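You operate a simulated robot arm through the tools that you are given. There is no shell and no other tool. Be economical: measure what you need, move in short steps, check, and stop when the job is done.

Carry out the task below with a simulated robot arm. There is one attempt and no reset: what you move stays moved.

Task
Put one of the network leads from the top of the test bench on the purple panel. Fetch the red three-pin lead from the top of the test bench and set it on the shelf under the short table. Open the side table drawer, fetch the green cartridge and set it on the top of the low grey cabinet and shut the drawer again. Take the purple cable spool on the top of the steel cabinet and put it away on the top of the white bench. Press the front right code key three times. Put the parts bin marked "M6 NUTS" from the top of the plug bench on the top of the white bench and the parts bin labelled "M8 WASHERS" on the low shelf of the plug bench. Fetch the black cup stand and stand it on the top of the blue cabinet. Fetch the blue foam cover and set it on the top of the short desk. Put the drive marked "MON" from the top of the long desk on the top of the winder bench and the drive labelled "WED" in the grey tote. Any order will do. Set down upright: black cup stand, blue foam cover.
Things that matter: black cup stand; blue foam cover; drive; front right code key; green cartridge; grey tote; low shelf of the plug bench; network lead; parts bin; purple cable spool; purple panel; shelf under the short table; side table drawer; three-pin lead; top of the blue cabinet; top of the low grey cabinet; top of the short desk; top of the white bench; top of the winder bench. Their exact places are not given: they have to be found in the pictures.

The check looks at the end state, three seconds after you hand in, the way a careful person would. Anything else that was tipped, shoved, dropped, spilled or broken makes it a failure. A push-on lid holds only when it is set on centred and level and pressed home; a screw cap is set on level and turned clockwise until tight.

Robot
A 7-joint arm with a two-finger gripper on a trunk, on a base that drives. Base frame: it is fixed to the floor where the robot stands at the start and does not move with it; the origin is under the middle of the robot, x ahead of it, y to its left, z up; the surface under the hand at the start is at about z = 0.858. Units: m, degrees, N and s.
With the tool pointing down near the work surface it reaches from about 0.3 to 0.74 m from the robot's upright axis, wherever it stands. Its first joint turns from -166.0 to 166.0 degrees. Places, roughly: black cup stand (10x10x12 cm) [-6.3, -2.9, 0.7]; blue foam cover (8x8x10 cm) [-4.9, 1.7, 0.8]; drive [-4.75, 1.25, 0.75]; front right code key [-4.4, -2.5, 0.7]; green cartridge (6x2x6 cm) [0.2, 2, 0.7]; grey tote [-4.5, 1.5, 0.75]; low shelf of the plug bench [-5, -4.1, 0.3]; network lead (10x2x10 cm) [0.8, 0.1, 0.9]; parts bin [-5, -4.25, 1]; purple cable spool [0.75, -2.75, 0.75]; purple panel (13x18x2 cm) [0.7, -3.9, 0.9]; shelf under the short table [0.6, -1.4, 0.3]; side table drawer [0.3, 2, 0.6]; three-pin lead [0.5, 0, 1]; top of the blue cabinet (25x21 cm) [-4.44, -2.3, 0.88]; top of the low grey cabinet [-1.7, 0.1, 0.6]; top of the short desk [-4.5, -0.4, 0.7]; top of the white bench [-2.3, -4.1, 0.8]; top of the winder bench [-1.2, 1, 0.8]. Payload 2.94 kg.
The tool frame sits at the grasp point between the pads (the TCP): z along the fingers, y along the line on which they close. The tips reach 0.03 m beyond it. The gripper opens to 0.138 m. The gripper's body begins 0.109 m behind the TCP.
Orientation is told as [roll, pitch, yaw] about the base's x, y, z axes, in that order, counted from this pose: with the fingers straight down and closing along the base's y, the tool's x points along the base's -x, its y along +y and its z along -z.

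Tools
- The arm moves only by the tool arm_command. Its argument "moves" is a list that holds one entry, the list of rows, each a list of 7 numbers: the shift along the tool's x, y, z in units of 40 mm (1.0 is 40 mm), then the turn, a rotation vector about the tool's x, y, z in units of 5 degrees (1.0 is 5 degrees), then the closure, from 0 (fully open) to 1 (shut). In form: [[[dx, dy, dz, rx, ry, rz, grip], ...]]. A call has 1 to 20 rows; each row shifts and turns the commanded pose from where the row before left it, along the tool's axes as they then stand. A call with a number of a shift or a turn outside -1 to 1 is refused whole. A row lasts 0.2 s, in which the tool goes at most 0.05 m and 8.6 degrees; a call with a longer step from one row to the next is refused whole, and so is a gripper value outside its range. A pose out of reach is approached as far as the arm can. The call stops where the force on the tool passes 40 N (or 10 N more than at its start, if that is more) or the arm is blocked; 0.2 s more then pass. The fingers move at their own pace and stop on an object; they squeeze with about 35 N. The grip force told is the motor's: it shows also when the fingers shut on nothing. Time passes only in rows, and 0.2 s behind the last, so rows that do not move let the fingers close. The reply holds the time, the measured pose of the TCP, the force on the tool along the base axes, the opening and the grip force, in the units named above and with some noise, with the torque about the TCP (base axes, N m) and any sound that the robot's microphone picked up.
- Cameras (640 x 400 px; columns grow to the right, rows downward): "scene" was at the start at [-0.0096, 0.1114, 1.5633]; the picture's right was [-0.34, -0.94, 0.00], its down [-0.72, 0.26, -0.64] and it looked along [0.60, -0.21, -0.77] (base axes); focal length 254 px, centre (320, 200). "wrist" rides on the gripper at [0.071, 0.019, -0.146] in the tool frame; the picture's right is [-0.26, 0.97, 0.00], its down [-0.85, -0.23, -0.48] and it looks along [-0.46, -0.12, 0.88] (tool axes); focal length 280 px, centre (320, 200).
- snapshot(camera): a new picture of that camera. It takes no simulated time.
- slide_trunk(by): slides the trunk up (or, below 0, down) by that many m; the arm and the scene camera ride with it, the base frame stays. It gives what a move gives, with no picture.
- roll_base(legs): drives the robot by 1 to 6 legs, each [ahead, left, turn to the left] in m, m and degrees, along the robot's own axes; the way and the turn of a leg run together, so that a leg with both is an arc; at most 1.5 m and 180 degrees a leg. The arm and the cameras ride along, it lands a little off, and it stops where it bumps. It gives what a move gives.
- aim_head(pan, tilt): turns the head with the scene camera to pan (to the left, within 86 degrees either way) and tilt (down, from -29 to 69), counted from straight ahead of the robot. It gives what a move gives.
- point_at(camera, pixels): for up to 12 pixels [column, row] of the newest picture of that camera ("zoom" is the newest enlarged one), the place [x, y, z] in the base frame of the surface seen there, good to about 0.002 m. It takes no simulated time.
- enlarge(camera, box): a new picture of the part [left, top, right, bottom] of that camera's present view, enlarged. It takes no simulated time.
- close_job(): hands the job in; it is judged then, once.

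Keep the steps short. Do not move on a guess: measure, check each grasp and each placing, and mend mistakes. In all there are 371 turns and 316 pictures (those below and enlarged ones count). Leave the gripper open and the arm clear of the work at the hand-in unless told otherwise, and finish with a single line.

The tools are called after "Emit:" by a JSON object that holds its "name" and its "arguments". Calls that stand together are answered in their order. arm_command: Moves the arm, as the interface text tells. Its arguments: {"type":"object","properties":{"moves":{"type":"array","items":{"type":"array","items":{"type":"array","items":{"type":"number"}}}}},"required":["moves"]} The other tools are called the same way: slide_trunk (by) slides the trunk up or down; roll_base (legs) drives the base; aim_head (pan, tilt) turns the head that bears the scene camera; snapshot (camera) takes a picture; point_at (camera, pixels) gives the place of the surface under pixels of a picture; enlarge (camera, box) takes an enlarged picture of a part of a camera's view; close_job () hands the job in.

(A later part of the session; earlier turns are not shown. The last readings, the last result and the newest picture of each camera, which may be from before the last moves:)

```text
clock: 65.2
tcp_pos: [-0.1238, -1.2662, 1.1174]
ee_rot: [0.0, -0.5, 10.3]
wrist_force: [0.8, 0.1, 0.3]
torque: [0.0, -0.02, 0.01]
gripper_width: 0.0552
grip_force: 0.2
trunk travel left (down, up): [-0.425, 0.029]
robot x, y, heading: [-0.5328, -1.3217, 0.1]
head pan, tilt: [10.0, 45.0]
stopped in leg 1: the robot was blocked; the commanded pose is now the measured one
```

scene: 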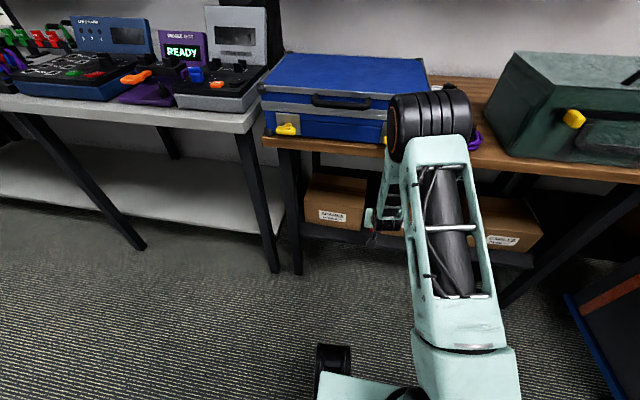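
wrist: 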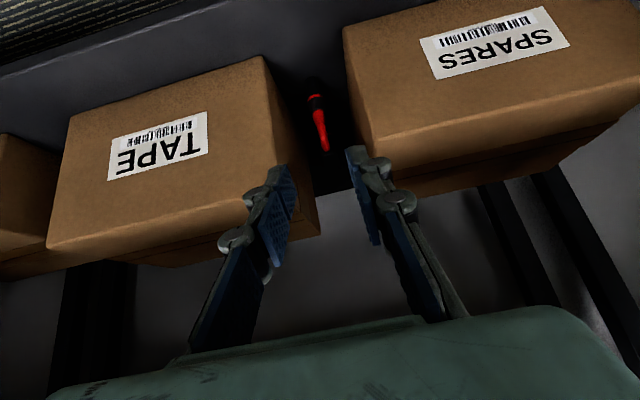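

I bumped something behind. I move forward a little first, then look back.

Emit:
{"name": "roll_base", "arguments": {"legs": [[0.12, 0, 0], [0, 0.5, 0]]}}

Emit:
{"name": "aim_head", "arguments": {"pan": 86, "tilt": 45}}

Emit:
{"name": "snapshot", "arguments": {"camera": "scene"}}

```text
clock: 70.9
tcp_pos: [-0.0061, -0.7643, 1.1178]
ee_rot: [0.1, -0.4, 10.3]
wrist_force: [0.1, 0.4, 0.1]
torque: [0.0, 0.03, -0.05]
gripper_width: 0.0552
grip_force: 0.1
trunk travel left (down, up): [-0.425, 0.029]
robot x, y, heading: [-0.4199, -0.8146, 0.3]
head pan, tilt: [10.0, 45.0]
```

```text
clock: 72.4
tcp_pos: [-0.0067, -0.7621, 1.1185]
ee_rot: [-0.1, -0.4, 10.3]
wrist_force: [0.0, -0.6, -0.2]
torque: [0.0, -0.01, 0.0]
gripper_width: 0.0553
grip_force: 0.0
trunk travel left (down, up): [-0.425, 0.029]
robot x, y, heading: [-0.4185, -0.8188, 0.4]
head pan, tilt: [85.9, 45.0]
```

```text
278 pictures are left
```

scene: 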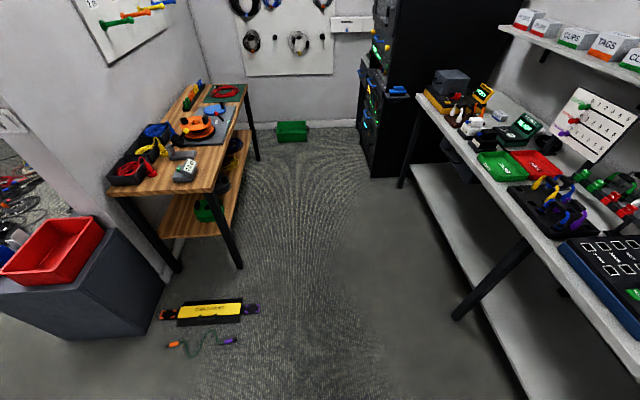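

Emit:
{"name": "point_at", "arguments": {"camera": "scene", "pixels": [[210, 312], [160, 315], [258, 305], [172, 345], [236, 340], [165, 285], [240, 268], [183, 270], [292, 135], [400, 185], [455, 318], [110, 235]]}}

Emit:
{"name": "roll_base", "arguments": {"legs": [[0, 0, -90]]}}

Emit:
{"name": "aim_head", "arguments": {"pan": -30, "tilt": 35}}

Emit:
{"name": "snapshot", "arguments": {"camera": "scene"}}

```text
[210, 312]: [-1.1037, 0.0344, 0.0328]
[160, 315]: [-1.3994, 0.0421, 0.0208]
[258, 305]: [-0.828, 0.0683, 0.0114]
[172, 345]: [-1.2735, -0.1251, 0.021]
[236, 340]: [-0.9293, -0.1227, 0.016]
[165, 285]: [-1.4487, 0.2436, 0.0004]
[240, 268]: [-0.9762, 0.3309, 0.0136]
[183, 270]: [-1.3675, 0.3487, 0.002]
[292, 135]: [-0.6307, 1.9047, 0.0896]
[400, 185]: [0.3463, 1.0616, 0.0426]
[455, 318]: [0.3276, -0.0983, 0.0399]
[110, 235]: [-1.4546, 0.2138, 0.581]
```

```text
clock: 76.6
tcp_pos: [-0.3643, -1.2302, 1.1182]
ee_rot: [0.0, -0.5, -80.0]
wrist_force: [0.1, -0.5, 0.4]
torque: [-0.01, -0.02, 0.02]
gripper_width: 0.0554
grip_force: 0.0
trunk travel left (down, up): [-0.425, 0.029]
robot x, y, heading: [-0.4167, -0.8195, -89.8]
head pan, tilt: [85.9, 45.0]
```

```text
clock: 78.6
tcp_pos: [-0.364, -1.2294, 1.1194]
ee_rot: [-0.1, -0.4, -80.0]
wrist_force: [0.9, 0.3, -0.8]
torque: [0.01, 0.02, 0.02]
gripper_width: 0.0553
grip_force: 0.0
trunk travel left (down, up): [-0.425, 0.029]
robot x, y, heading: [-0.4192, -0.8193, -90.0]
head pan, tilt: [-30.0, 35.0]
```

```text
277 pictures are left
```

scene: 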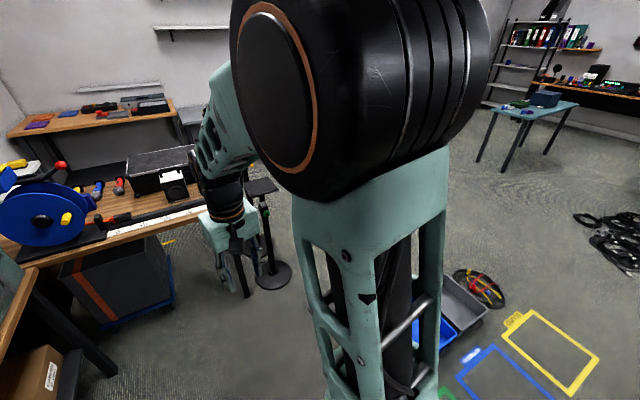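

Emit:
{"name": "roll_base", "arguments": {"legs": [[0, 0, -50]]}}

Emit:
{"name": "aim_head", "arguments": {"pan": 30, "tilt": 40}}

Emit:
{"name": "snapshot", "arguments": {"camera": "scene"}}

```text
clock: 81.2
tcp_pos: [-0.6955, -1.1242, 1.1175]
ee_rot: [-0.1, -0.5, -129.6]
wrist_force: [0.4, -0.2, 0.5]
torque: [0.01, 0.01, -0.01]
gripper_width: 0.0553
grip_force: 0.2
trunk travel left (down, up): [-0.425, 0.029]
robot x, y, heading: [-0.4159, -0.821, -139.7]
head pan, tilt: [-30.0, 35.0]
```

```text
clock: 82.5
tcp_pos: [-0.6964, -1.1247, 1.1181]
ee_rot: [0.0, -0.4, -129.6]
wrist_force: [0.5, 0.3, 0.1]
torque: [0.01, -0.01, -0.01]
gripper_width: 0.0552
grip_force: 0.0
trunk travel left (down, up): [-0.425, 0.029]
robot x, y, heading: [-0.4178, -0.8204, -139.8]
head pan, tilt: [30.0, 40.0]
```

```text
276 pictures are left
```

scene: 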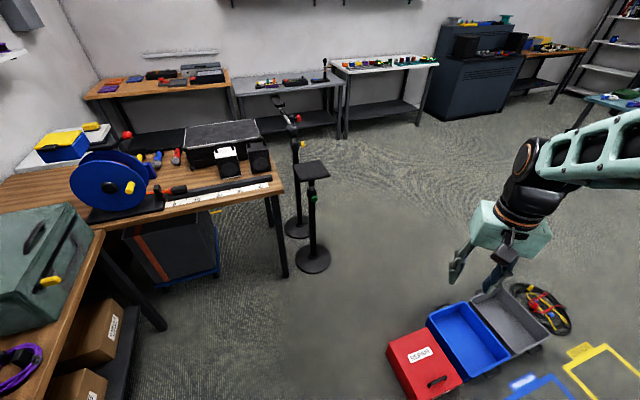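

Emit:
{"name": "point_at", "arguments": {"camera": "scene", "pixels": [[389, 352], [418, 356], [415, 398], [388, 345], [430, 312], [462, 380], [480, 335], [312, 262], [296, 230], [520, 320], [555, 300], [285, 275]]}}

Emit:
{"name": "enlarge", "arguments": {"camera": "scene", "box": [370, 270, 590, 400]}}

```text
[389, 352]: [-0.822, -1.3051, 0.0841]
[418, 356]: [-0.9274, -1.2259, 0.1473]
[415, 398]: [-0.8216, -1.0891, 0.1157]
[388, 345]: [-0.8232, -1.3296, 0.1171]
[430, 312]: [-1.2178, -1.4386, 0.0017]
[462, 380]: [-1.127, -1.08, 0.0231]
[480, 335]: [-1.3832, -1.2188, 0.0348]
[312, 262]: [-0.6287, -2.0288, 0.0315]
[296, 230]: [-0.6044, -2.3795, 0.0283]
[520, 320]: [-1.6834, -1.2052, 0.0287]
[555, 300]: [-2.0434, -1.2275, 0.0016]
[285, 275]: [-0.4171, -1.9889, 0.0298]
```

```text
2.91 times, centred on (480, 335) of scene
```

zoom: 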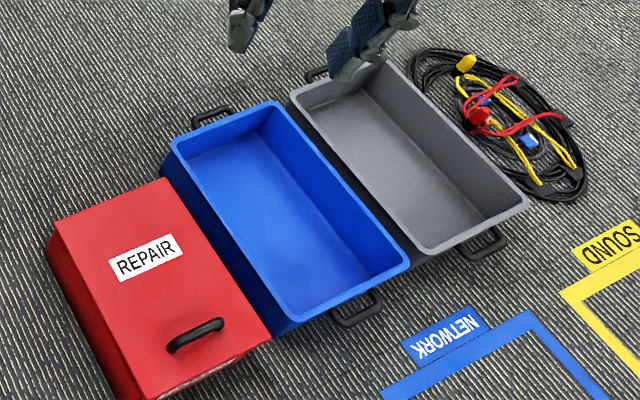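

Red box is still at its measured place. I return to the test bench for the blue network lead.

Emit:
{"name": "roll_base", "arguments": {"legs": [[0, 0, 139.8], [0, 0.82, 0], [0.41, 0, 0]]}}

Emit:
{"name": "arm_command", "arguments": {"moves": [[[0, 0, 0, 0, 0, -1, 0.6], [0, 0, 0, 0, 0, -1, 0.6], [0, 0, 0, 0, 0, -1, 0.6], [0, 0, 0, 0, 0, -1, 0.6], [0, 0, 0, 0, 0, -1, 0.6], [0, 0, 0, 0, 0, -1, 0.6], [0, 0, 0, 0, 0, -1, 0.6], [0, 0, 0, 0, 0, -1, 0.6], [0, 0, 0, 0, 0, -1, 0.6], [0, 0, 0, 0, 0, -1, 0.6], [0, 0, 0, 0, 0, -1, 0.6], [0, 0, 0, 0, 0, -1, 0.6], [0, 0, 0, 0, 0, -1, 0.6], [0, 0, 0, 0, 0, -1, 0.6], [0, 0, 0, 0, 0, -1, 0.6], [0, 0, 0, 0, 0, -1, 0.6]]]}}

```text
clock: 98.0
tcp_pos: [0.4076, 0.0477, 1.119]
ee_rot: [0.0, -0.4, 9.8]
wrist_force: [0.2, 0.8, 0.5]
torque: [0.02, 0.04, -0.03]
gripper_width: 0.0549
grip_force: 0.0
trunk travel left (down, up): [-0.425, 0.029]
robot x, y, heading: [-0.0046, -0.008, 0.0]
head pan, tilt: [30.0, 40.0]
```

```text
clock: 101.4
tcp_pos: [0.4068, 0.0478, 1.1188]
ee_rot: [-0.3, 0.0, 89.9]
wrist_force: [-0.6, 0.5, 0.7]
torque: [0.02, 0.01, -0.01]
gripper_width: 0.0553
grip_force: 0.0
trunk travel left (down, up): [-0.425, 0.029]
robot x, y, heading: [-0.0045, -0.0048, -0.3]
head pan, tilt: [30.0, 40.0]
```

Emit:
{"name": "arm_command", "arguments": {"moves": [[[-0.2, -0.9, 0, 0, 0, 0, 0.6], [0, -0.88, 0, 0, 0, 0, 0.6], [0, 0, 1, 0, 0, 0, 0.6], [0, 0, 1, 0, 0, 0, 0.6], [0, 0, 1, 0, 0, 0, 0.6], [0, 0, 0.7, 0, 0, 0, 0.6]]]}}

Emit:
{"name": "snapshot", "arguments": {"camera": "wrist"}}

Emit:
{"name": "point_at", "arguments": {"camera": "wrist", "pixels": [[320, 180], [315, 160], [325, 195], [310, 185], [330, 180]]}}

```text
clock: 102.8
tcp_pos: [0.4788, 0.0552, 0.9708]
ee_rot: [-0.5, -0.1, 89.8]
wrist_force: [-1.1, 0.8, 0.4]
torque: [0.04, 0.02, 0.01]
gripper_width: 0.0551
grip_force: 0.2
trunk travel left (down, up): [-0.425, 0.029]
robot x, y, heading: [-0.002, -0.0068, -0.3]
head pan, tilt: [30.0, 40.0]
```

```text
274 pictures are left
```

wrist: 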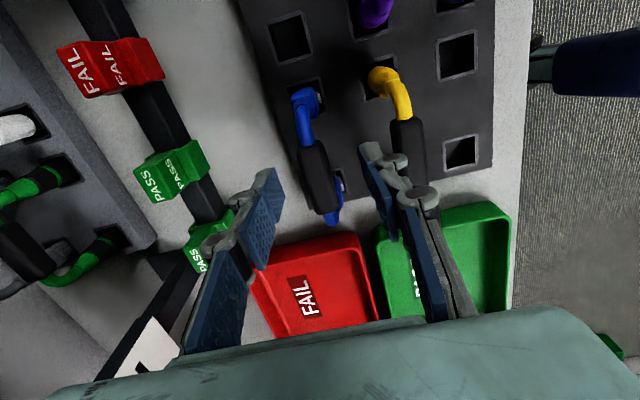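

```text
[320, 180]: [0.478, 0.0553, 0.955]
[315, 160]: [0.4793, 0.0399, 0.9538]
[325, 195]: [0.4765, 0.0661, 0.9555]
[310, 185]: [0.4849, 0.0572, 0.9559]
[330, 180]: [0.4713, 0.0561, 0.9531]
```

Emit:
{"name": "arm_command", "arguments": {"moves": [[[0, 0, 0.37, 0, 0, 0, 0.6], [0, 0, 0.37, 0, 0, 0, 0.6], [0, 0, 0, 0, 0, 0, 1], [0, 0, 0, 0, 0, 0, 1], [0, 0, 0, 0, 0, 0, 1], [0, 0, 0, 0, 0, 0, 1]]]}}

Emit:
{"name": "arm_command", "arguments": {"moves": [[[0, 0, -0.5, 0, 0, 0, 1], [0, 0, -1, 0, 0, 0, 1], [0, 0, -1, 0, 0, 0, 1], [0, 0, -1, 0, 0, 0, 1], [0, 1, -1, 0, 0, 0, 1]]]}}

Emit:
{"name": "snapshot", "arguments": {"camera": "wrist"}}

```text
clock: 104.2
tcp_pos: [0.4788, 0.054, 0.9406]
ee_rot: [-0.5, 0.0, 89.8]
wrist_force: [-0.7, 0.2, -0.1]
torque: [-0.01, 0.01, 0.02]
gripper_width: 0.0158
grip_force: 34.9
trunk travel left (down, up): [-0.425, 0.029]
robot x, y, heading: [-0.0033, -0.0022, -0.2]
head pan, tilt: [30.0, 40.0]
```

```text
refused: row 5 steps farther than a row can; nothing moved
```

```text
273 pictures are left
```

wrist: 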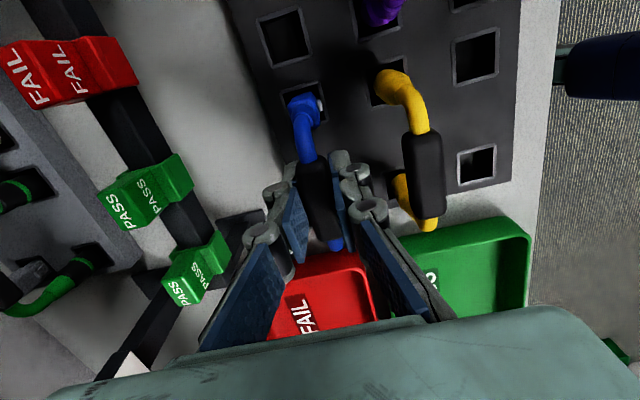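

Emit:
{"name": "arm_command", "arguments": {"moves": [[[0, 0, -0.5, 0, 0, 0, 1], [0, 0, -1, 0, 0, 0, 1], [0, 0, -1, 0, 0, 0, 1], [0, 0, -1, 0, 0, 0, 1], [0, 0.6, -1, 0, 0, 0, 1]]]}}

Emit:
{"name": "roll_base", "arguments": {"legs": [[-0.45, 0, 0], [0, -0.55, 0], [0, 0, -140]]}}

Emit:
{"name": "aim_head", "arguments": {"pan": 0, "tilt": 30}}

Emit:
{"name": "snapshot", "arguments": {"camera": "scene"}}

```text
clock: 105.4
tcp_pos: [0.4502, 0.0557, 1.121]
ee_rot: [-0.5, 0.1, 89.7]
wrist_force: [0.0, -0.2, -1.6]
torque: [-0.03, 0.01, -0.01]
gripper_width: 0.0156
grip_force: 35.7
trunk travel left (down, up): [-0.425, 0.029]
robot x, y, heading: [-0.0061, -0.0024, -0.1]
head pan, tilt: [30.0, 40.0]
```

```text
clock: 118.8
tcp_pos: [-0.7658, -0.892, 1.1197]
ee_rot: [-0.4, 0.0, -50.4]
wrist_force: [0.9, -0.6, -0.7]
torque: [0.0, 0.0, -0.02]
gripper_width: 0.0158
grip_force: 35.4
trunk travel left (down, up): [-0.425, 0.029]
robot x, y, heading: [-0.4544, -0.5522, -140.5]
head pan, tilt: [30.0, 40.0]
```

```text
clock: 119.7
tcp_pos: [-0.7666, -0.8914, 1.1203]
ee_rot: [-0.5, 0.1, -50.4]
wrist_force: [-0.5, 0.0, 0.1]
torque: [0.0, -0.05, -0.01]
gripper_width: 0.0159
grip_force: 35.2
trunk travel left (down, up): [-0.425, 0.029]
robot x, y, heading: [-0.4536, -0.5511, -140.5]
head pan, tilt: [0.0, 30.0]
```

```text
272 pictures are left
```

scene: 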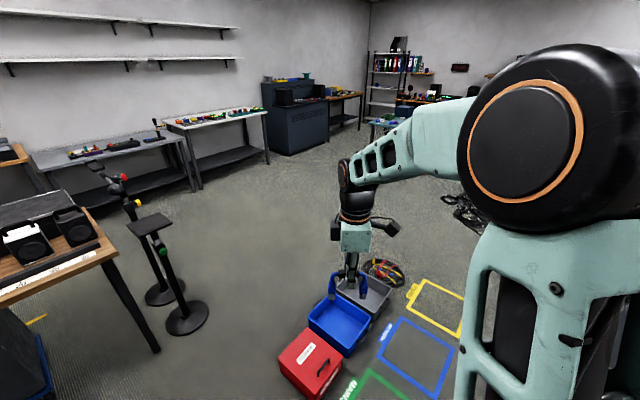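

Emit:
{"name": "point_at", "arguments": {"camera": "scene", "pixels": [[188, 318], [165, 292], [158, 350], [198, 188], [268, 163], [298, 153], [400, 285], [370, 260], [455, 205], [330, 130], [300, 200], [200, 130]]}}

Emit:
{"name": "enlarge", "arguments": {"camera": "scene", "box": [0, 50, 520, 375]}}

```text
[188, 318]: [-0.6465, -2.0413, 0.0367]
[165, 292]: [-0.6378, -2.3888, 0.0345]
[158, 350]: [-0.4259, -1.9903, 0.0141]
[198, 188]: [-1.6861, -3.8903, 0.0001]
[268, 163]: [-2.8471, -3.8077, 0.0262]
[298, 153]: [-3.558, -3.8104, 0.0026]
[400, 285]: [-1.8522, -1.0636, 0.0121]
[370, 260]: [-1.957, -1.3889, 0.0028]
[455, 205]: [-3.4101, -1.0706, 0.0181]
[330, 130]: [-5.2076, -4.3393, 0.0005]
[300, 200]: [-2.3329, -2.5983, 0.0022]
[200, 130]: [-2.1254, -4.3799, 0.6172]
```

```text
1.23 times, centred on (260, 212) of scene
```

zoom: 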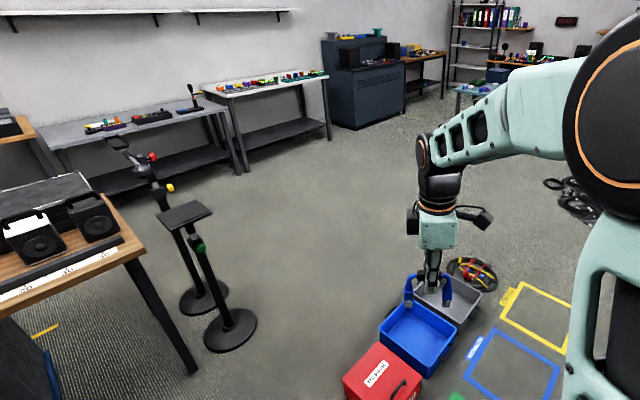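

I route west around the bins, then south. First legs now.

Emit:
{"name": "roll_base", "arguments": {"legs": [[0, 0, -39.5], [1.1, 0.03, 0], [1.1, 0, 0], [0, 0, 90], [1.4, 0, 0]]}}

Emit:
{"name": "aim_head", "arguments": {"pan": 25, "tilt": 30}}

Emit:
{"name": "snapshot", "arguments": {"camera": "scene"}}

```text
clock: 142.9
tcp_pos: [-2.5997, -2.4644, 1.1212]
ee_rot: [-0.4, 0.0, -0.2]
wrist_force: [-0.9, -0.5, -0.4]
torque: [0.0, 0.03, -0.02]
gripper_width: 0.0159
grip_force: 35.4
trunk travel left (down, up): [-0.425, 0.029]
robot x, y, heading: [-2.6585, -2.0057, -90.5]
head pan, tilt: [0.0, 30.0]
```

```text
clock: 143.8
tcp_pos: [-2.6004, -2.464, 1.1205]
ee_rot: [-0.4, 0.1, -0.3]
wrist_force: [-0.2, -0.7, 0.0]
torque: [0.01, 0.03, -0.03]
gripper_width: 0.0158
grip_force: 34.8
trunk travel left (down, up): [-0.425, 0.029]
robot x, y, heading: [-2.6555, -2.0098, -90.3]
head pan, tilt: [25.0, 30.0]
```

```text
270 pictures are left
```

scene: 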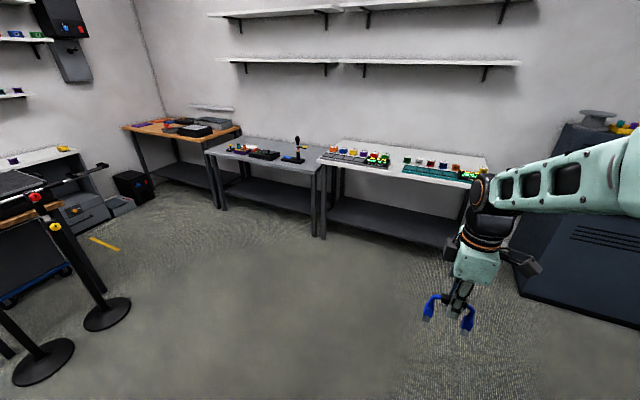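

Emit:
{"name": "point_at", "arguments": {"camera": "scene", "pixels": [[105, 320], [108, 205], [70, 215], [145, 205], [218, 207], [316, 235], [118, 248], [130, 125], [205, 130], [345, 140], [40, 155], [65, 150]]}}

Emit:
{"name": "enlarge", "arguments": {"camera": "scene", "box": [0, 90, 240, 280]}}

```text
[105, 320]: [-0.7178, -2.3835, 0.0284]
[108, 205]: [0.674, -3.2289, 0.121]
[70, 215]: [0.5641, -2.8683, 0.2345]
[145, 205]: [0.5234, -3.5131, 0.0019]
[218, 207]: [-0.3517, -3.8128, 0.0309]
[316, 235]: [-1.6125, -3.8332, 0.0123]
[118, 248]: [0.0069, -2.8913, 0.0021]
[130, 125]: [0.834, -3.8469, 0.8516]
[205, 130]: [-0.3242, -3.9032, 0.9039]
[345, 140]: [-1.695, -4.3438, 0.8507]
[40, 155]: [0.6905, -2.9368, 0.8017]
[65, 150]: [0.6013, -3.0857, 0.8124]
```

```text
2.11 times, centred on (120, 185) of scene
```

zoom: 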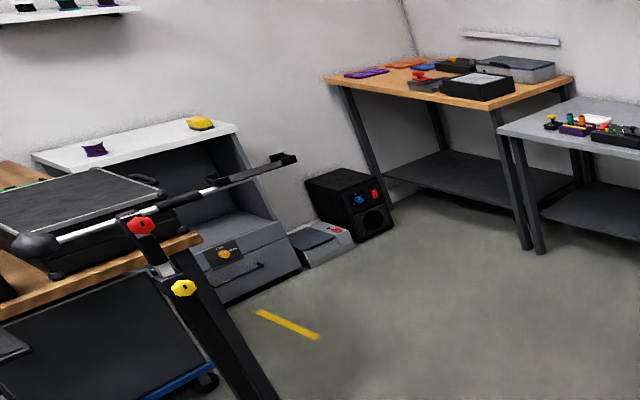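

Emit:
{"name": "point_at", "arguments": {"camera": "scene", "pixels": [[108, 148], [101, 167], [85, 182], [55, 175], [70, 198], [15, 180], [195, 124], [240, 150]]}}

Emit:
{"name": "roll_base", "arguments": {"legs": [[1.15, 0, 0], [0, 0, 90]]}}

Emit:
{"name": "aim_head", "arguments": {"pan": 0, "tilt": 25}}

Emit:
{"name": "snapshot", "arguments": {"camera": "scene"}}

```text
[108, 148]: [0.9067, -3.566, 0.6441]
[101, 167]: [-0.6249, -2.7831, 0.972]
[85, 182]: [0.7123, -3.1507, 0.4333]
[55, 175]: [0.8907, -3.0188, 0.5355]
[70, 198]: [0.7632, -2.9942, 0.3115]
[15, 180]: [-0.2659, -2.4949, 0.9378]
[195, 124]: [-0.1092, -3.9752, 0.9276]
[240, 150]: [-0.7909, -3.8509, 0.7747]
```

```text
clock: 153.5
tcp_pos: [-2.2125, -3.1091, 1.1213]
ee_rot: [-0.4, 0.0, 89.6]
wrist_force: [-0.8, 0.1, -0.2]
torque: [0.01, 0.03, 0.02]
gripper_width: 0.0157
grip_force: 35.4
trunk travel left (down, up): [-0.425, 0.029]
robot x, y, heading: [-2.6698, -3.1658, -0.6]
head pan, tilt: [25.0, 30.0]
```

```text
clock: 154.4
tcp_pos: [-2.2121, -3.1087, 1.1203]
ee_rot: [-0.5, 0.0, 89.5]
wrist_force: [-0.2, 0.6, -1.2]
torque: [-0.01, 0.04, -0.02]
gripper_width: 0.0156
grip_force: 35.4
trunk travel left (down, up): [-0.425, 0.029]
robot x, y, heading: [-2.6697, -3.1669, -0.4]
head pan, tilt: [0.0, 25.0]
```

```text
268 pictures are left
```

scene: 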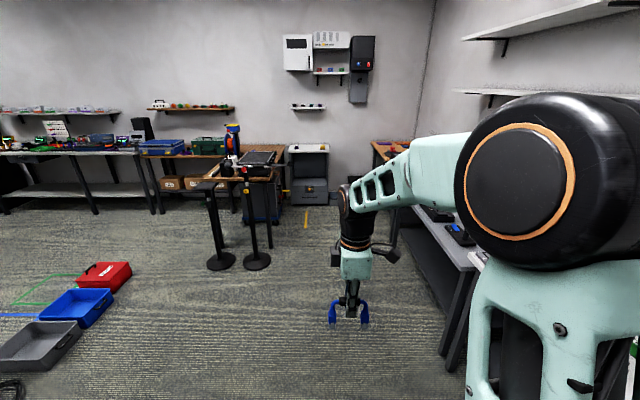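

Emit:
{"name": "roll_base", "arguments": {"legs": [[1.3, -0.13, 0.4], [1.2, 0, 0], [0, 0, -50]]}}

Emit:
{"name": "aim_head", "arguments": {"pan": 10, "tilt": 40}}

Emit:
{"name": "snapshot", "arguments": {"camera": "scene"}}

```text
clock: 168.9
tcp_pos: [0.1741, -3.6269, 1.1194]
ee_rot: [-0.4, 0.0, 39.4]
wrist_force: [0.2, -0.1, -0.6]
torque: [0.0, -0.02, -0.02]
gripper_width: 0.016
grip_force: 35.0
trunk travel left (down, up): [-0.425, 0.029]
robot x, y, heading: [-0.1665, -3.3145, -50.7]
head pan, tilt: [0.0, 25.0]
```

```text
clock: 169.7
tcp_pos: [0.173, -3.6274, 1.1194]
ee_rot: [-0.4, 0.0, 39.5]
wrist_force: [0.0, -0.8, -1.2]
torque: [-0.06, 0.04, -0.02]
gripper_width: 0.0159
grip_force: 35.0
trunk travel left (down, up): [-0.425, 0.029]
robot x, y, heading: [-0.1642, -3.3132, -50.5]
head pan, tilt: [10.0, 40.0]
```

```text
267 pictures are left
```

scene: 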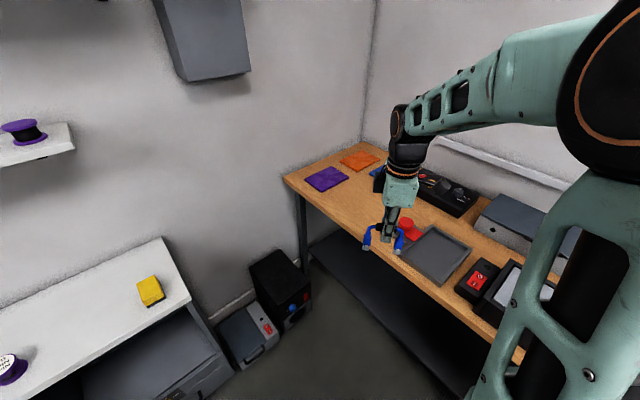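

Emit:
{"name": "point_at", "arguments": {"camera": "scene", "pixels": [[325, 178], [303, 178], [328, 192], [350, 178], [328, 166], [285, 180], [300, 190], [280, 300], [270, 340], [300, 320], [15, 365], [160, 240]]}}

Emit:
{"name": "enlarge", "arguments": {"camera": "scene", "box": [270, 130, 480, 270]}}

```text
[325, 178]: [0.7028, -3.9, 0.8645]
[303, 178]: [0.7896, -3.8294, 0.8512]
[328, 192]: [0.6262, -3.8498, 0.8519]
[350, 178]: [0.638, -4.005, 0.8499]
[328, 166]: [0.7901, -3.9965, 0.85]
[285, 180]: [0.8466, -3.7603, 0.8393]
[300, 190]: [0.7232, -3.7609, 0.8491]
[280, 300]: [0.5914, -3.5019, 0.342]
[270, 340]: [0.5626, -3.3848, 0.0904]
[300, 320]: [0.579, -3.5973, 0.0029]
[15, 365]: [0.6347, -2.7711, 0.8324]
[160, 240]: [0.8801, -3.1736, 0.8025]
```

```text
2.86 times, centred on (375, 200) of scene
```

zoom: 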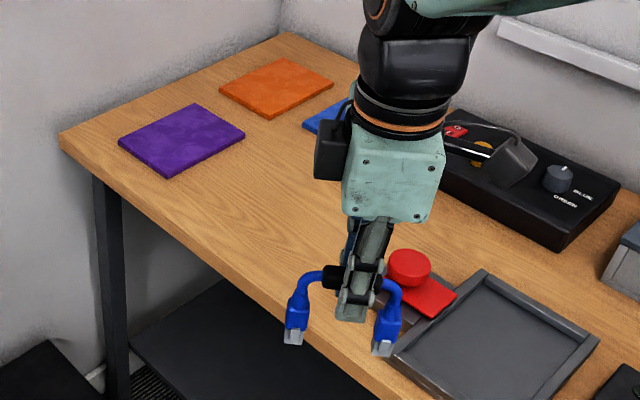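

Emit:
{"name": "roll_base", "arguments": {"legs": [[0, 0, -39.5], [0, 0.385, 0], [0.13, 0, 0]]}}

Emit:
{"name": "snapshot", "arguments": {"camera": "wrist"}}

```text
clock: 176.4
tcp_pos: [0.2814, -3.901, 1.1205]
ee_rot: [-0.4, 0.0, -0.1]
wrist_force: [-0.2, 0.1, -0.1]
torque: [0.06, 0.02, 0.02]
gripper_width: 0.0159
grip_force: 35.0
trunk travel left (down, up): [-0.425, 0.029]
robot x, y, heading: [0.2223, -3.4398, -90.1]
head pan, tilt: [10.0, 40.0]
```

```text
265 pictures are left
```

wrist: 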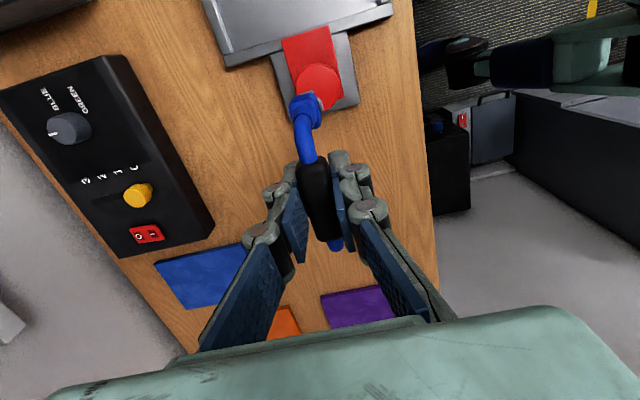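

Emit:
{"name": "arm_command", "arguments": {"moves": [[[-0.9, 0, 0, 0, 0, 0, 1], [-0.9, 0, 0, 0, 0, 0, 1], [-0.9, 0, 0, 0, 0, 0, 1], [-0.9, 0, 0, 0, 0, 0, 1], [-0.9, 0, 0, 0, 0, 0, 1], [-0.9, 0, 0, 0, 0, 0, 1], [-0.9, 0, 0, 0, 0, 0, 1], [-0.9, 0, 0, 0, 0, 0, 1], [-0.9, 0, 0, 0, 0, 0, 1], [-0.9, 0, 0, 0, 0, 0, 1], [-0.9, 0, 0, 0, 0, 0, 1], [-0.8, -0.35, 0, 0, 0, 0, 1]]]}}

Emit:
{"name": "arm_command", "arguments": {"moves": [[[0, 0, 0, 0, 0, 1, 1], [0, 0, 0, 0, 0, 1, 1], [0, 0, 0, 0, 0, 1, 1], [0, 0, 0, 0, 0, 1, 1], [0, 0, 0, 0, 0, 1, 1], [0, 0, 0, 0, 0, 1, 1], [0, 0, 0, 0, 0, 1, 1], [0, 0, 0, 0, 0, 1, 1], [0, 0, 0, 0, 0, 1, 1], [0, 0, 0, 0, 0, 1, 1], [0, 0, 0, 0, 0, 1, 1], [0, 0, 0, 0, 0, 1, 1], [0, 0, 0, 0, 0, 1, 1], [0, 0, 0, 0, 0, 1, 1], [0, 0, 0, 0, 0, 1, 1], [0, 0, 0, 0, 0, 1, 1], [0, 0, 0, 0, 0, 1, 1], [0, 0, 0, 0, 0, 1, 1]]]}}

Emit:
{"name": "snapshot", "arguments": {"camera": "wrist"}}

```text
clock: 179.0
tcp_pos: [0.71, -3.9162, 1.1201]
ee_rot: [-0.4, 0.0, -0.1]
wrist_force: [0.7, -1.1, -0.3]
torque: [0.02, 0.02, 0.02]
gripper_width: 0.0162
grip_force: 35.4
trunk travel left (down, up): [-0.425, 0.029]
robot x, y, heading: [0.2216, -3.4412, -90.5]
head pan, tilt: [10.0, 40.0]
```

```text
clock: 182.8
tcp_pos: [0.7095, -3.9157, 1.1201]
ee_rot: [0.1, -0.4, -90.2]
wrist_force: [-0.5, -0.1, -0.3]
torque: [0.0, -0.03, 0.05]
gripper_width: 0.0159
grip_force: 34.8
trunk travel left (down, up): [-0.425, 0.029]
robot x, y, heading: [0.2194, -3.4433, -90.0]
head pan, tilt: [10.0, 40.0]
```

```text
264 pictures are left
```

wrist: 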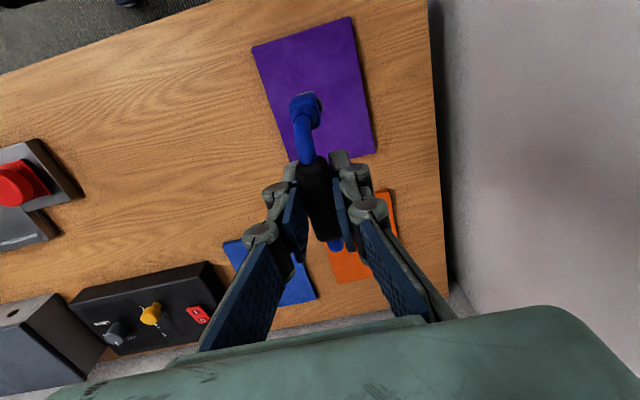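

Emit:
{"name": "point_at", "arguments": {"camera": "wrist", "pixels": [[345, 24], [260, 52], [368, 148], [300, 150]]}}

Emit:
{"name": "arm_command", "arguments": {"moves": [[[0, 0, 1, 0, 0, 0, 1], [0, 0, 1, 0, 0, 0, 1], [0, 0, 1, 0, 0, 0, 1], [0, 0, 0.9, 0, 0, 0, 1]]]}}

Emit:
{"name": "snapshot", "arguments": {"camera": "wrist"}}

```text
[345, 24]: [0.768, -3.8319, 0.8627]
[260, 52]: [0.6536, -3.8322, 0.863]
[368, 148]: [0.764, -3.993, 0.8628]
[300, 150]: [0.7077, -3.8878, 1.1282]
```

```text
clock: 183.8
tcp_pos: [0.7109, -3.9166, 0.9636]
ee_rot: [0.0, -0.5, -90.0]
wrist_force: [0.1, -0.2, -0.1]
torque: [0.02, 0.01, -0.02]
gripper_width: 0.0161
grip_force: 35.6
trunk travel left (down, up): [-0.425, 0.029]
robot x, y, heading: [0.2202, -3.4428, -90.3]
head pan, tilt: [10.0, 40.0]
```

```text
263 pictures are left
```

wrist: 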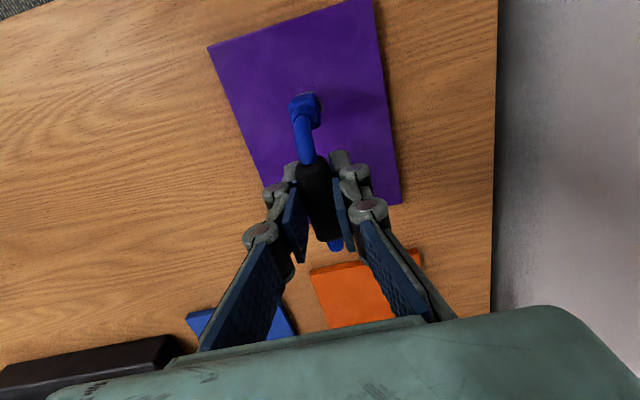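

Emit:
{"name": "arm_command", "arguments": {"moves": [[[0, 0, 0.1, 0, 0, 0, 1], [0, 0, 0.1, 0, 0, 0, 1], [0, 0, 0.08, 0, 0, 0, 1], [0, 0, 0.05, 0, 0, 0, 1]]]}}

```text
clock: 184.8
tcp_pos: [0.7104, -3.9158, 0.9512]
ee_rot: [0.0, -0.3, -90.2]
wrist_force: [-0.3, 0.2, -0.1]
torque: [0.02, -0.02, -0.02]
gripper_width: 0.016
grip_force: 34.7
trunk travel left (down, up): [-0.425, 0.029]
robot x, y, heading: [0.222, -3.444, -90.3]
head pan, tilt: [10.0, 40.0]
```

Emit:
{"name": "arm_command", "arguments": {"moves": [[[0, 0, 0.04, 0, 0, 0, 1], [0, 0, 0.04, 0, 0, 0, 1], [0, 0, 0.04, 0, 0, 0, 1], [0, 0, 0.04, 0, 0, 0, 1]]]}}

```text
clock: 185.8
tcp_pos: [0.7089, -3.916, 0.9467]
ee_rot: [0.0, -0.4, -90.1]
wrist_force: [-1.4, 0.3, -0.4]
torque: [0.07, 0.04, 0.01]
gripper_width: 0.016
grip_force: 34.8
trunk travel left (down, up): [-0.425, 0.029]
robot x, y, heading: [0.2156, -3.4477, -89.9]
head pan, tilt: [10.0, 40.0]
```

Emit:
{"name": "arm_command", "arguments": {"moves": [[[0, 0, 0.04, 0, 0, 0, 1], [0, 0, 0.04, 0, 0, 0, 1], [0, 0, 0.04, 0, 0, 0, 1]]]}}

Emit:
{"name": "snapshot", "arguments": {"camera": "wrist"}}

```text
clock: 186.6
tcp_pos: [0.7092, -3.9169, 0.9448]
ee_rot: [0.5, -0.7, -90.1]
wrist_force: [-0.7, 0.4, 24.5]
torque: [1.01, 0.11, 0.06]
gripper_width: 0.0161
grip_force: 34.3
trunk travel left (down, up): [-0.425, 0.029]
robot x, y, heading: [0.2215, -3.4451, -90.2]
head pan, tilt: [10.0, 40.0]
```

```text
262 pictures are left
```

wrist: 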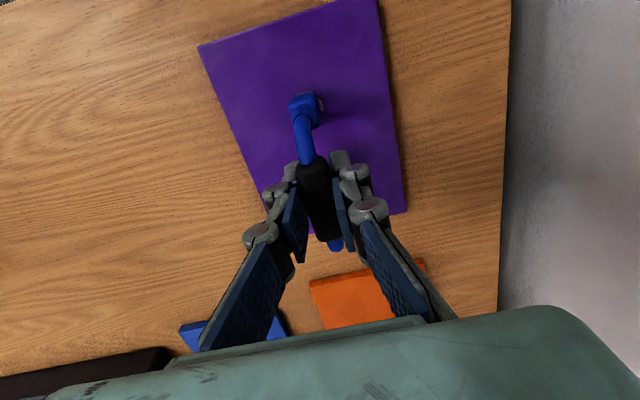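

Contact at 24 N. I release slowly and rise.

Emit:
{"name": "arm_command", "arguments": {"moves": [[[0, 0, -0.03, 0, 0, 0, 1], [0, 0, 0, 0, 0, 0, 0.85], [0, 0, 0, 0, 0, 0, 0.75], [0, 0, 0, 0, 0, 0, 0.65], [0, 0, 0, 0, 0, 0, 0.65], [0, 0, -0.5, 0, 0, 0, 0.65], [0, 0, -1, 0, 0, 0, 0.65], [0, 0, -1, 0, 0, 0, 0.65], [0, 0, -1, 0, 0, 0, 0.65]]]}}

Emit:
{"name": "snapshot", "arguments": {"camera": "wrist"}}

```text
clock: 188.6
tcp_pos: [0.7095, -3.9152, 1.0828]
ee_rot: [0.0, -0.3, -90.1]
wrist_force: [0.0, 0.3, -0.3]
torque: [0.01, 0.03, -0.04]
gripper_width: 0.0481
grip_force: 0.0
trunk travel left (down, up): [-0.425, 0.029]
robot x, y, heading: [0.2222, -3.4419, -90.3]
head pan, tilt: [10.0, 40.0]
```

```text
261 pictures are left
```

wrist: 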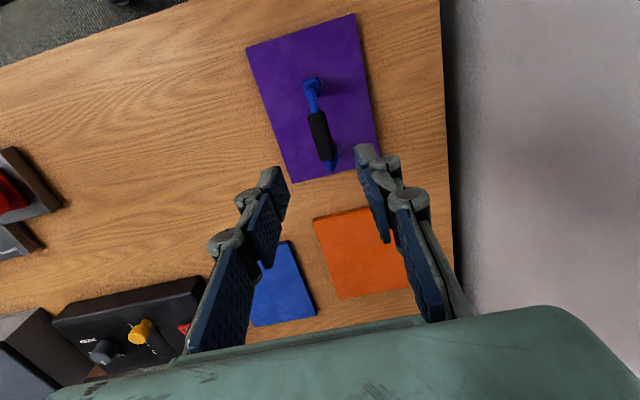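

The lead stands on the panel. Next the purple spool on the steel cabinet. I retract the arm and back away, then turn to face the cabinet.

Emit:
{"name": "arm_command", "arguments": {"moves": [[[0, 0, -1, 0, 0, 0, 0.4], [0, -1, 0, 0, 0, 0, 0.4], [0, -1, 0, 0, 0, 0, 0.4], [0, -1, 0, 0, 0, 0, 0.4], [0, -1, 0, 0, 0, 0, 0.4], [0, -1, 0, 0, 0, 0, 0.4], [0, -1, 0, 0, 0, 0, 0.4], [0, -1, 0, 0, 0, 0, 0.4], [0, -1, 0, 0, 0, 0, 0.4], [0, -1, 0, 0, 0, 0, 0.4], [0.5, -1, 0, 0, 0, 0, 0.4], [1, 0, 0, 0, 0, 0, 0.4], [1, 0, 0, 0, 0, 0, 0.4]]]}}

Emit:
{"name": "roll_base", "arguments": {"legs": [[-0.3, 0, 0], [0, -0.1, 0], [0, 0, 90]]}}

Emit:
{"name": "aim_head", "arguments": {"pan": 25, "tilt": 45}}

Emit:
{"name": "snapshot", "arguments": {"camera": "scene"}}

```text
clock: 191.4
tcp_pos: [0.3111, -3.8125, 1.1207]
ee_rot: [0.0, -0.6, -90.1]
wrist_force: [-0.1, 0.2, -0.5]
torque: [-0.01, 0.0, -0.03]
gripper_width: 0.0829
grip_force: 0.0
trunk travel left (down, up): [-0.425, 0.029]
robot x, y, heading: [0.2219, -3.4438, -90.4]
head pan, tilt: [10.0, 40.0]
```

```text
clock: 198.3
tcp_pos: [0.4931, -3.0591, 1.1192]
ee_rot: [0.0, -0.4, -0.9]
wrist_force: [0.6, 0.7, -0.5]
torque: [-0.03, 0.0, 0.0]
gripper_width: 0.0827
grip_force: 0.1
trunk travel left (down, up): [-0.425, 0.029]
robot x, y, heading: [0.1235, -3.1439, -1.0]
head pan, tilt: [10.0, 40.0]
```

```text
clock: 199.1
tcp_pos: [0.4926, -3.0596, 1.1189]
ee_rot: [0.0, -0.3, -1.0]
wrist_force: [-0.3, 0.7, -0.5]
torque: [0.01, -0.01, 0.02]
gripper_width: 0.0827
grip_force: 0.0
trunk travel left (down, up): [-0.425, 0.029]
robot x, y, heading: [0.1232, -3.1411, -0.8]
head pan, tilt: [25.0, 45.0]
```

```text
260 pictures are left
```

scene: 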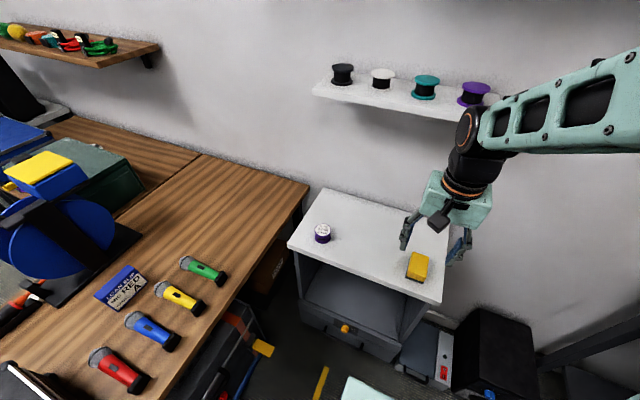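

Emit:
{"name": "enlarge", "arguments": {"camera": "scene", "box": [280, 180, 440, 300]}}

Emit:
{"name": "point_at", "arguments": {"camera": "scene", "pixels": [[322, 229], [316, 231], [328, 231], [322, 239], [322, 222], [340, 250], [290, 243], [308, 185], [418, 265]]}}

```text
3.33 times, centred on (360, 240) of scene
```

zoom: 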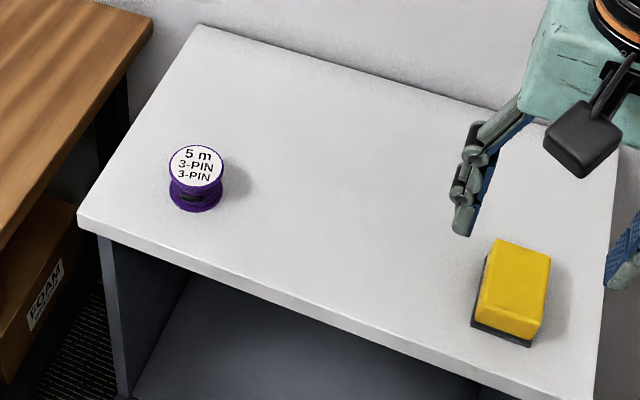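

```text
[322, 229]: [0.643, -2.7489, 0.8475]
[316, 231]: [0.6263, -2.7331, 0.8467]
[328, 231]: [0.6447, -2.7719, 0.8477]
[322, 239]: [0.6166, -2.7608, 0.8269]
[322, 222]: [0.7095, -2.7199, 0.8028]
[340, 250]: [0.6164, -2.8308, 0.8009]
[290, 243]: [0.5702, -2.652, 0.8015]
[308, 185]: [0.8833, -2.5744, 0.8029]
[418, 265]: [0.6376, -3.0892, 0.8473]
```

Emit:
{"name": "arm_command", "arguments": {"moves": [[[-0.42, 0.86, 0, 0, 0, 0, 0.3], [-0.42, 0.86, 0, 0, 0, 0, 0.3], [-0.42, 0.86, 0, 0, 0, 0, 0.3], [-0.42, 0.86, 0, 0, 0, 0, 0.3], [-0.42, 0.86, 0, 0, 0, 0, 0.3], [-0.42, 0.86, 0, 0, 0, 0, 0.3], [-0.42, 0.86, 0, 0, 0, 0, 0.3], [-0.42, 0.86, 0, 0, 0, 0, 0.3], [-0.42, 0.86, 0, 0, 0, 0, 0.3], [0, 0, 1, 0, 0, 0, 0.3], [0, 0, 1, 0, 0, 0, 0.3], [0, 0, 1, 0, 0, 0, 0.3], [0, 0, 1, 0, 0, 0, 0.3]]]}}

Emit:
{"name": "snapshot", "arguments": {"camera": "wrist"}}

```text
clock: 201.9
tcp_pos: [0.6517, -2.7519, 0.961]
ee_rot: [0.0, -0.4, -1.0]
wrist_force: [-0.5, 0.2, -0.1]
torque: [0.01, -0.03, 0.03]
gripper_width: 0.0967
grip_force: 0.1
trunk travel left (down, up): [-0.425, 0.029]
robot x, y, heading: [0.119, -3.1442, -0.9]
head pan, tilt: [25.0, 45.0]
```

```text
258 pictures are left
```

wrist: 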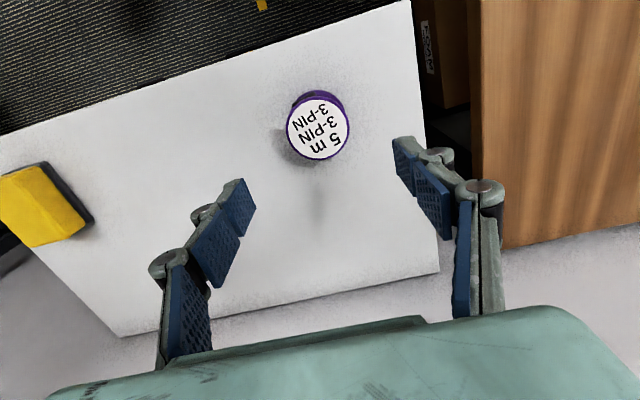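

Emit:
{"name": "point_at", "arguments": {"camera": "wrist", "pixels": [[319, 125], [290, 127], [347, 127], [318, 157], [318, 96]]}}

```text
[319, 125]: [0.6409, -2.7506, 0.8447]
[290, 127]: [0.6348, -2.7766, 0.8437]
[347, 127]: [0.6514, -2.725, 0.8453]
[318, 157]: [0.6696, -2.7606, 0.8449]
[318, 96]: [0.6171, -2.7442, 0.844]
```

Emit:
{"name": "arm_command", "arguments": {"moves": [[[0.24, 0, 1, 0, 0, 0, 0.3], [0, 0, 1, 0, 0, 0, 0.3], [0, 0, 0.7, 0, 0, 0, 0.3], [0, 0, 0.35, 0, 0, 0, 0.3], [0, 0, 0, 0, 0, 0, 1], [0, 0, 0, 0, 0, 0, 1], [0, 0, 0, 0, 0, 0, 1], [0, 0, 0, 0, 0, 0, 1]]]}}

Emit:
{"name": "arm_command", "arguments": {"moves": [[[0, 0, -0.5, 0, 0, 0, 1], [0, 0, -1, 0, 0, 0, 1], [0, 0, -1, 0, 0, 0, 1], [0, 0, -1, 0, 0, 0, 1], [0, 0, -1, 0, 0, 0, 1], [0, 0, -1, 0, 0, 0, 1]]]}}

Emit:
{"name": "snapshot", "arguments": {"camera": "wrist"}}

```text
clock: 203.7
tcp_pos: [0.6419, -2.752, 0.8397]
ee_rot: [0.0, -0.4, -1.0]
wrist_force: [0.3, -0.2, -0.3]
torque: [0.01, 0.02, 0.01]
gripper_width: 0.0585
grip_force: 35.0
trunk travel left (down, up): [-0.425, 0.029]
robot x, y, heading: [0.121, -3.1428, -1.2]
head pan, tilt: [25.0, 45.0]
```

```text
clock: 205.1
tcp_pos: [0.6383, -2.7524, 1.0587]
ee_rot: [0.0, -0.5, -1.1]
wrist_force: [-0.1, -0.3, -1.6]
torque: [0.01, -0.05, -0.02]
gripper_width: 0.0584
grip_force: 35.0
trunk travel left (down, up): [-0.425, 0.029]
robot x, y, heading: [0.1214, -3.144, -1.2]
head pan, tilt: [25.0, 45.0]
```

```text
257 pictures are left
```

wrist: 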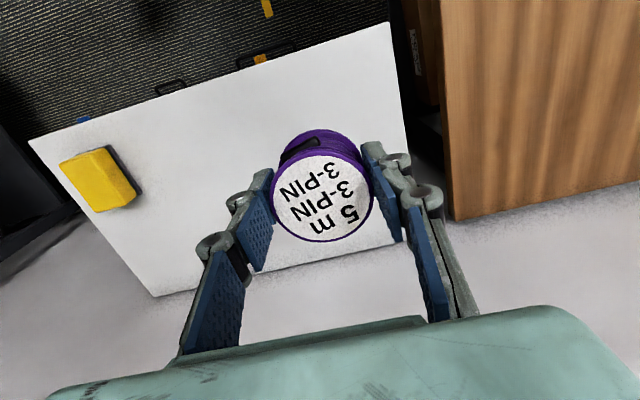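

Emit:
{"name": "arm_command", "arguments": {"moves": [[[0.35, -0.95, 0, 0, 0, 0, 1], [0.35, -0.95, 0, 0, 0, 0, 1], [0.35, -0.95, 0, 0, 0, 0, 1], [0.35, -0.95, 0, 0, 0, 0, 1], [0.35, -0.95, 0, 0, 0, 0, 1], [0.35, -0.95, 0, 0, 0, 0, 1], [0.35, -0.95, 0, 0, 0, 0, 1], [0.35, -0.95, 0, 0, 0, 0, 1], [0.35, -0.95, 0, 0, 0, 0, 1]]]}}

Emit:
{"name": "roll_base", "arguments": {"legs": [[-1.1, -0.14, 1], [-1.1, 0, 0], [0, 0, -90]]}}

Emit:
{"name": "aim_head", "arguments": {"pan": 0, "tilt": 40}}

Emit:
{"name": "snapshot", "arguments": {"camera": "scene"}}

```text
clock: 207.1
tcp_pos: [0.5079, -3.095, 1.0583]
ee_rot: [-0.1, -0.4, -1.1]
wrist_force: [0.3, 0.3, -1.1]
torque: [-0.03, -0.03, -0.01]
gripper_width: 0.0583
grip_force: 35.0
trunk travel left (down, up): [-0.425, 0.029]
robot x, y, heading: [0.1192, -3.1423, -0.9]
head pan, tilt: [25.0, 45.0]
```

```text
clock: 221.8
tcp_pos: [-2.0249, -3.6531, 1.0572]
ee_rot: [0.1, -0.3, -91.0]
wrist_force: [0.0, 0.0, -1.4]
torque: [0.01, -0.01, 0.01]
gripper_width: 0.0581
grip_force: 35.3
trunk travel left (down, up): [-0.425, 0.029]
robot x, y, heading: [-2.0775, -3.2673, -91.0]
head pan, tilt: [25.0, 45.0]
```

```text
clock: 222.7
tcp_pos: [-2.0244, -3.6511, 1.0584]
ee_rot: [0.0, -0.4, -91.0]
wrist_force: [0.5, -0.3, -1.3]
torque: [0.0, 0.01, 0.01]
gripper_width: 0.0581
grip_force: 35.1
trunk travel left (down, up): [-0.425, 0.029]
robot x, y, heading: [-2.0737, -3.2641, -91.1]
head pan, tilt: [0.0, 40.0]
```

```text
256 pictures are left
```

scene: 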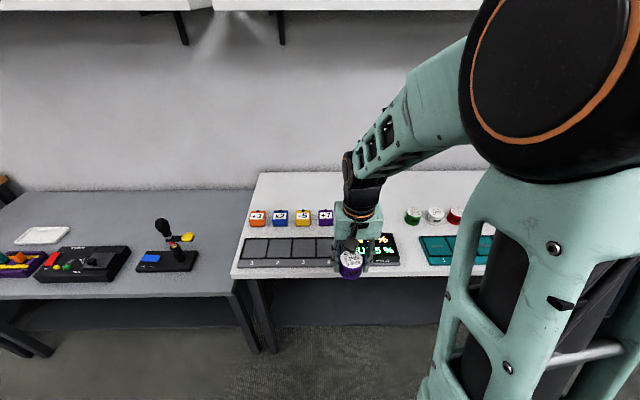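

Emit:
{"name": "point_at", "arguments": {"camera": "scene", "pixels": [[262, 175], [300, 190], [236, 278], [305, 230], [258, 217], [325, 217], [430, 190], [435, 215], [320, 270], [400, 268], [415, 235], [290, 272]]}}

Emit:
{"name": "enlarge", "arguments": {"camera": "scene", "box": [220, 150, 520, 310]}}

```text
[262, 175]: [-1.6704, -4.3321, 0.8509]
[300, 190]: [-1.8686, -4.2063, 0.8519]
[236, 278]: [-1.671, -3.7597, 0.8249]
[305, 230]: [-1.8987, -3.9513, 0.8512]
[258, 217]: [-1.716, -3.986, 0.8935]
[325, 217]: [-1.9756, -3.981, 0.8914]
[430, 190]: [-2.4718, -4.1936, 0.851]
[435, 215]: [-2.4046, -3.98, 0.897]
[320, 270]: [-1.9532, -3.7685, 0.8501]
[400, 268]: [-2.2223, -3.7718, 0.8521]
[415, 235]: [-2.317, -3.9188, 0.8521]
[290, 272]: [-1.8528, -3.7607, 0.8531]
```

```text
2.13 times, centred on (370, 230) of scene
```

zoom: 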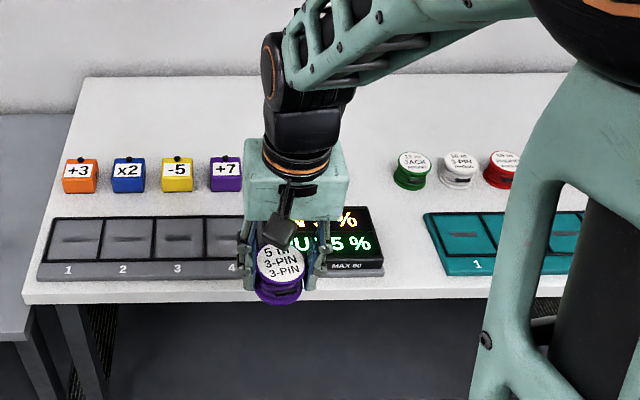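

Emit:
{"name": "roll_base", "arguments": {"legs": [[0.18, 0, 1]]}}

Emit:
{"name": "arm_command", "arguments": {"moves": [[[-0.85, -0.6, 0, 0, 0, 0, 1], [-0.85, -0.6, 0, 0, 0, 0, 1], [-0.85, -0.6, 0, 0, 0, 0, 1], [-0.85, -0.6, 0, 0, 0, 0, 1], [-0.85, -0.6, 0, 0, 0, 0, 1], [0, 0, 1, 0, 0, 0, 1], [0, 0, 1, 0, 0, 0, 1]]]}}

Emit:
{"name": "snapshot", "arguments": {"camera": "wrist"}}

```text
clock: 224.2
tcp_pos: [-2.0194, -3.8302, 1.0582]
ee_rot: [0.1, -0.4, -89.9]
wrist_force: [0.2, -0.1, -0.9]
torque: [-0.01, 0.04, 0.0]
gripper_width: 0.0581
grip_force: 35.1
trunk travel left (down, up): [-0.425, 0.029]
robot x, y, heading: [-2.0781, -3.4448, -90.1]
head pan, tilt: [0.0, 40.0]
```

```text
clock: 225.8
tcp_pos: [-2.1404, -4.0013, 0.9781]
ee_rot: [-0.1, -0.4, -89.9]
wrist_force: [0.0, -0.2, -1.0]
torque: [0.0, -0.02, 0.0]
gripper_width: 0.0579
grip_force: 35.0
trunk travel left (down, up): [-0.425, 0.029]
robot x, y, heading: [-2.0763, -3.4471, -90.0]
head pan, tilt: [0.0, 40.0]
```

```text
254 pictures are left
```

wrist: 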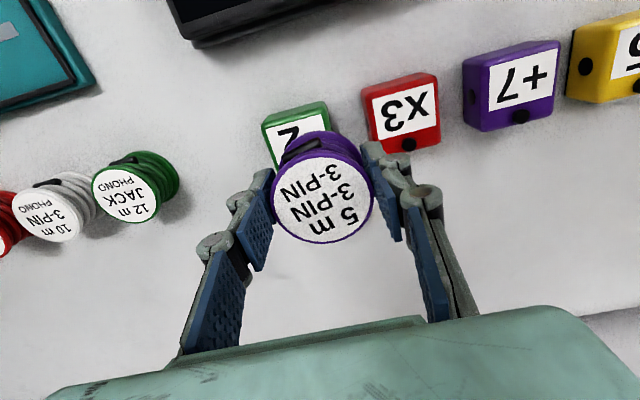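

Emit:
{"name": "point_at", "arguments": {"camera": "wrist", "pixels": [[280, 160], [408, 150], [405, 80], [295, 112], [330, 270], [150, 190], [120, 215]]}}

```text
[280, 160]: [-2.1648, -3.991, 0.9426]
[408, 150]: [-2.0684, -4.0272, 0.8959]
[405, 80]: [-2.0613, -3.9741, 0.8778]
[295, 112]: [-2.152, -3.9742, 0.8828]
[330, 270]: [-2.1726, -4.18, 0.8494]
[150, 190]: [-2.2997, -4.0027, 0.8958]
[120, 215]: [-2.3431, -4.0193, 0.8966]
```

Emit:
{"name": "arm_command", "arguments": {"moves": [[[-0.9, 0, 0, 0, 0, 0, 1], [-0.9, 0, 0, 0, 0, 0, 1], [-0.9, 0, 0, 0, 0, 0, 1], [-0.8, 0, 0, 0, 0, 0, 1], [0, 0, 1, 0, 0, 0, 1], [0, 0, 0.9, 0, 0, 0, 1], [0, 0, 0.1, 0, 0, 0, 1], [0, 0, 0.1, 0, 0, 0, 1], [0, 0, 0.08, 0, 0, 0, 1]]]}}

```text
clock: 227.8
tcp_pos: [-2.1407, -4.1417, 0.8928]
ee_rot: [-0.1, -0.4, -90.1]
wrist_force: [0.2, 0.8, -1.8]
torque: [0.02, -0.01, 0.03]
gripper_width: 0.0577
grip_force: 35.4
trunk travel left (down, up): [-0.425, 0.029]
robot x, y, heading: [-2.0767, -3.4476, -90.2]
head pan, tilt: [0.0, 40.0]
```

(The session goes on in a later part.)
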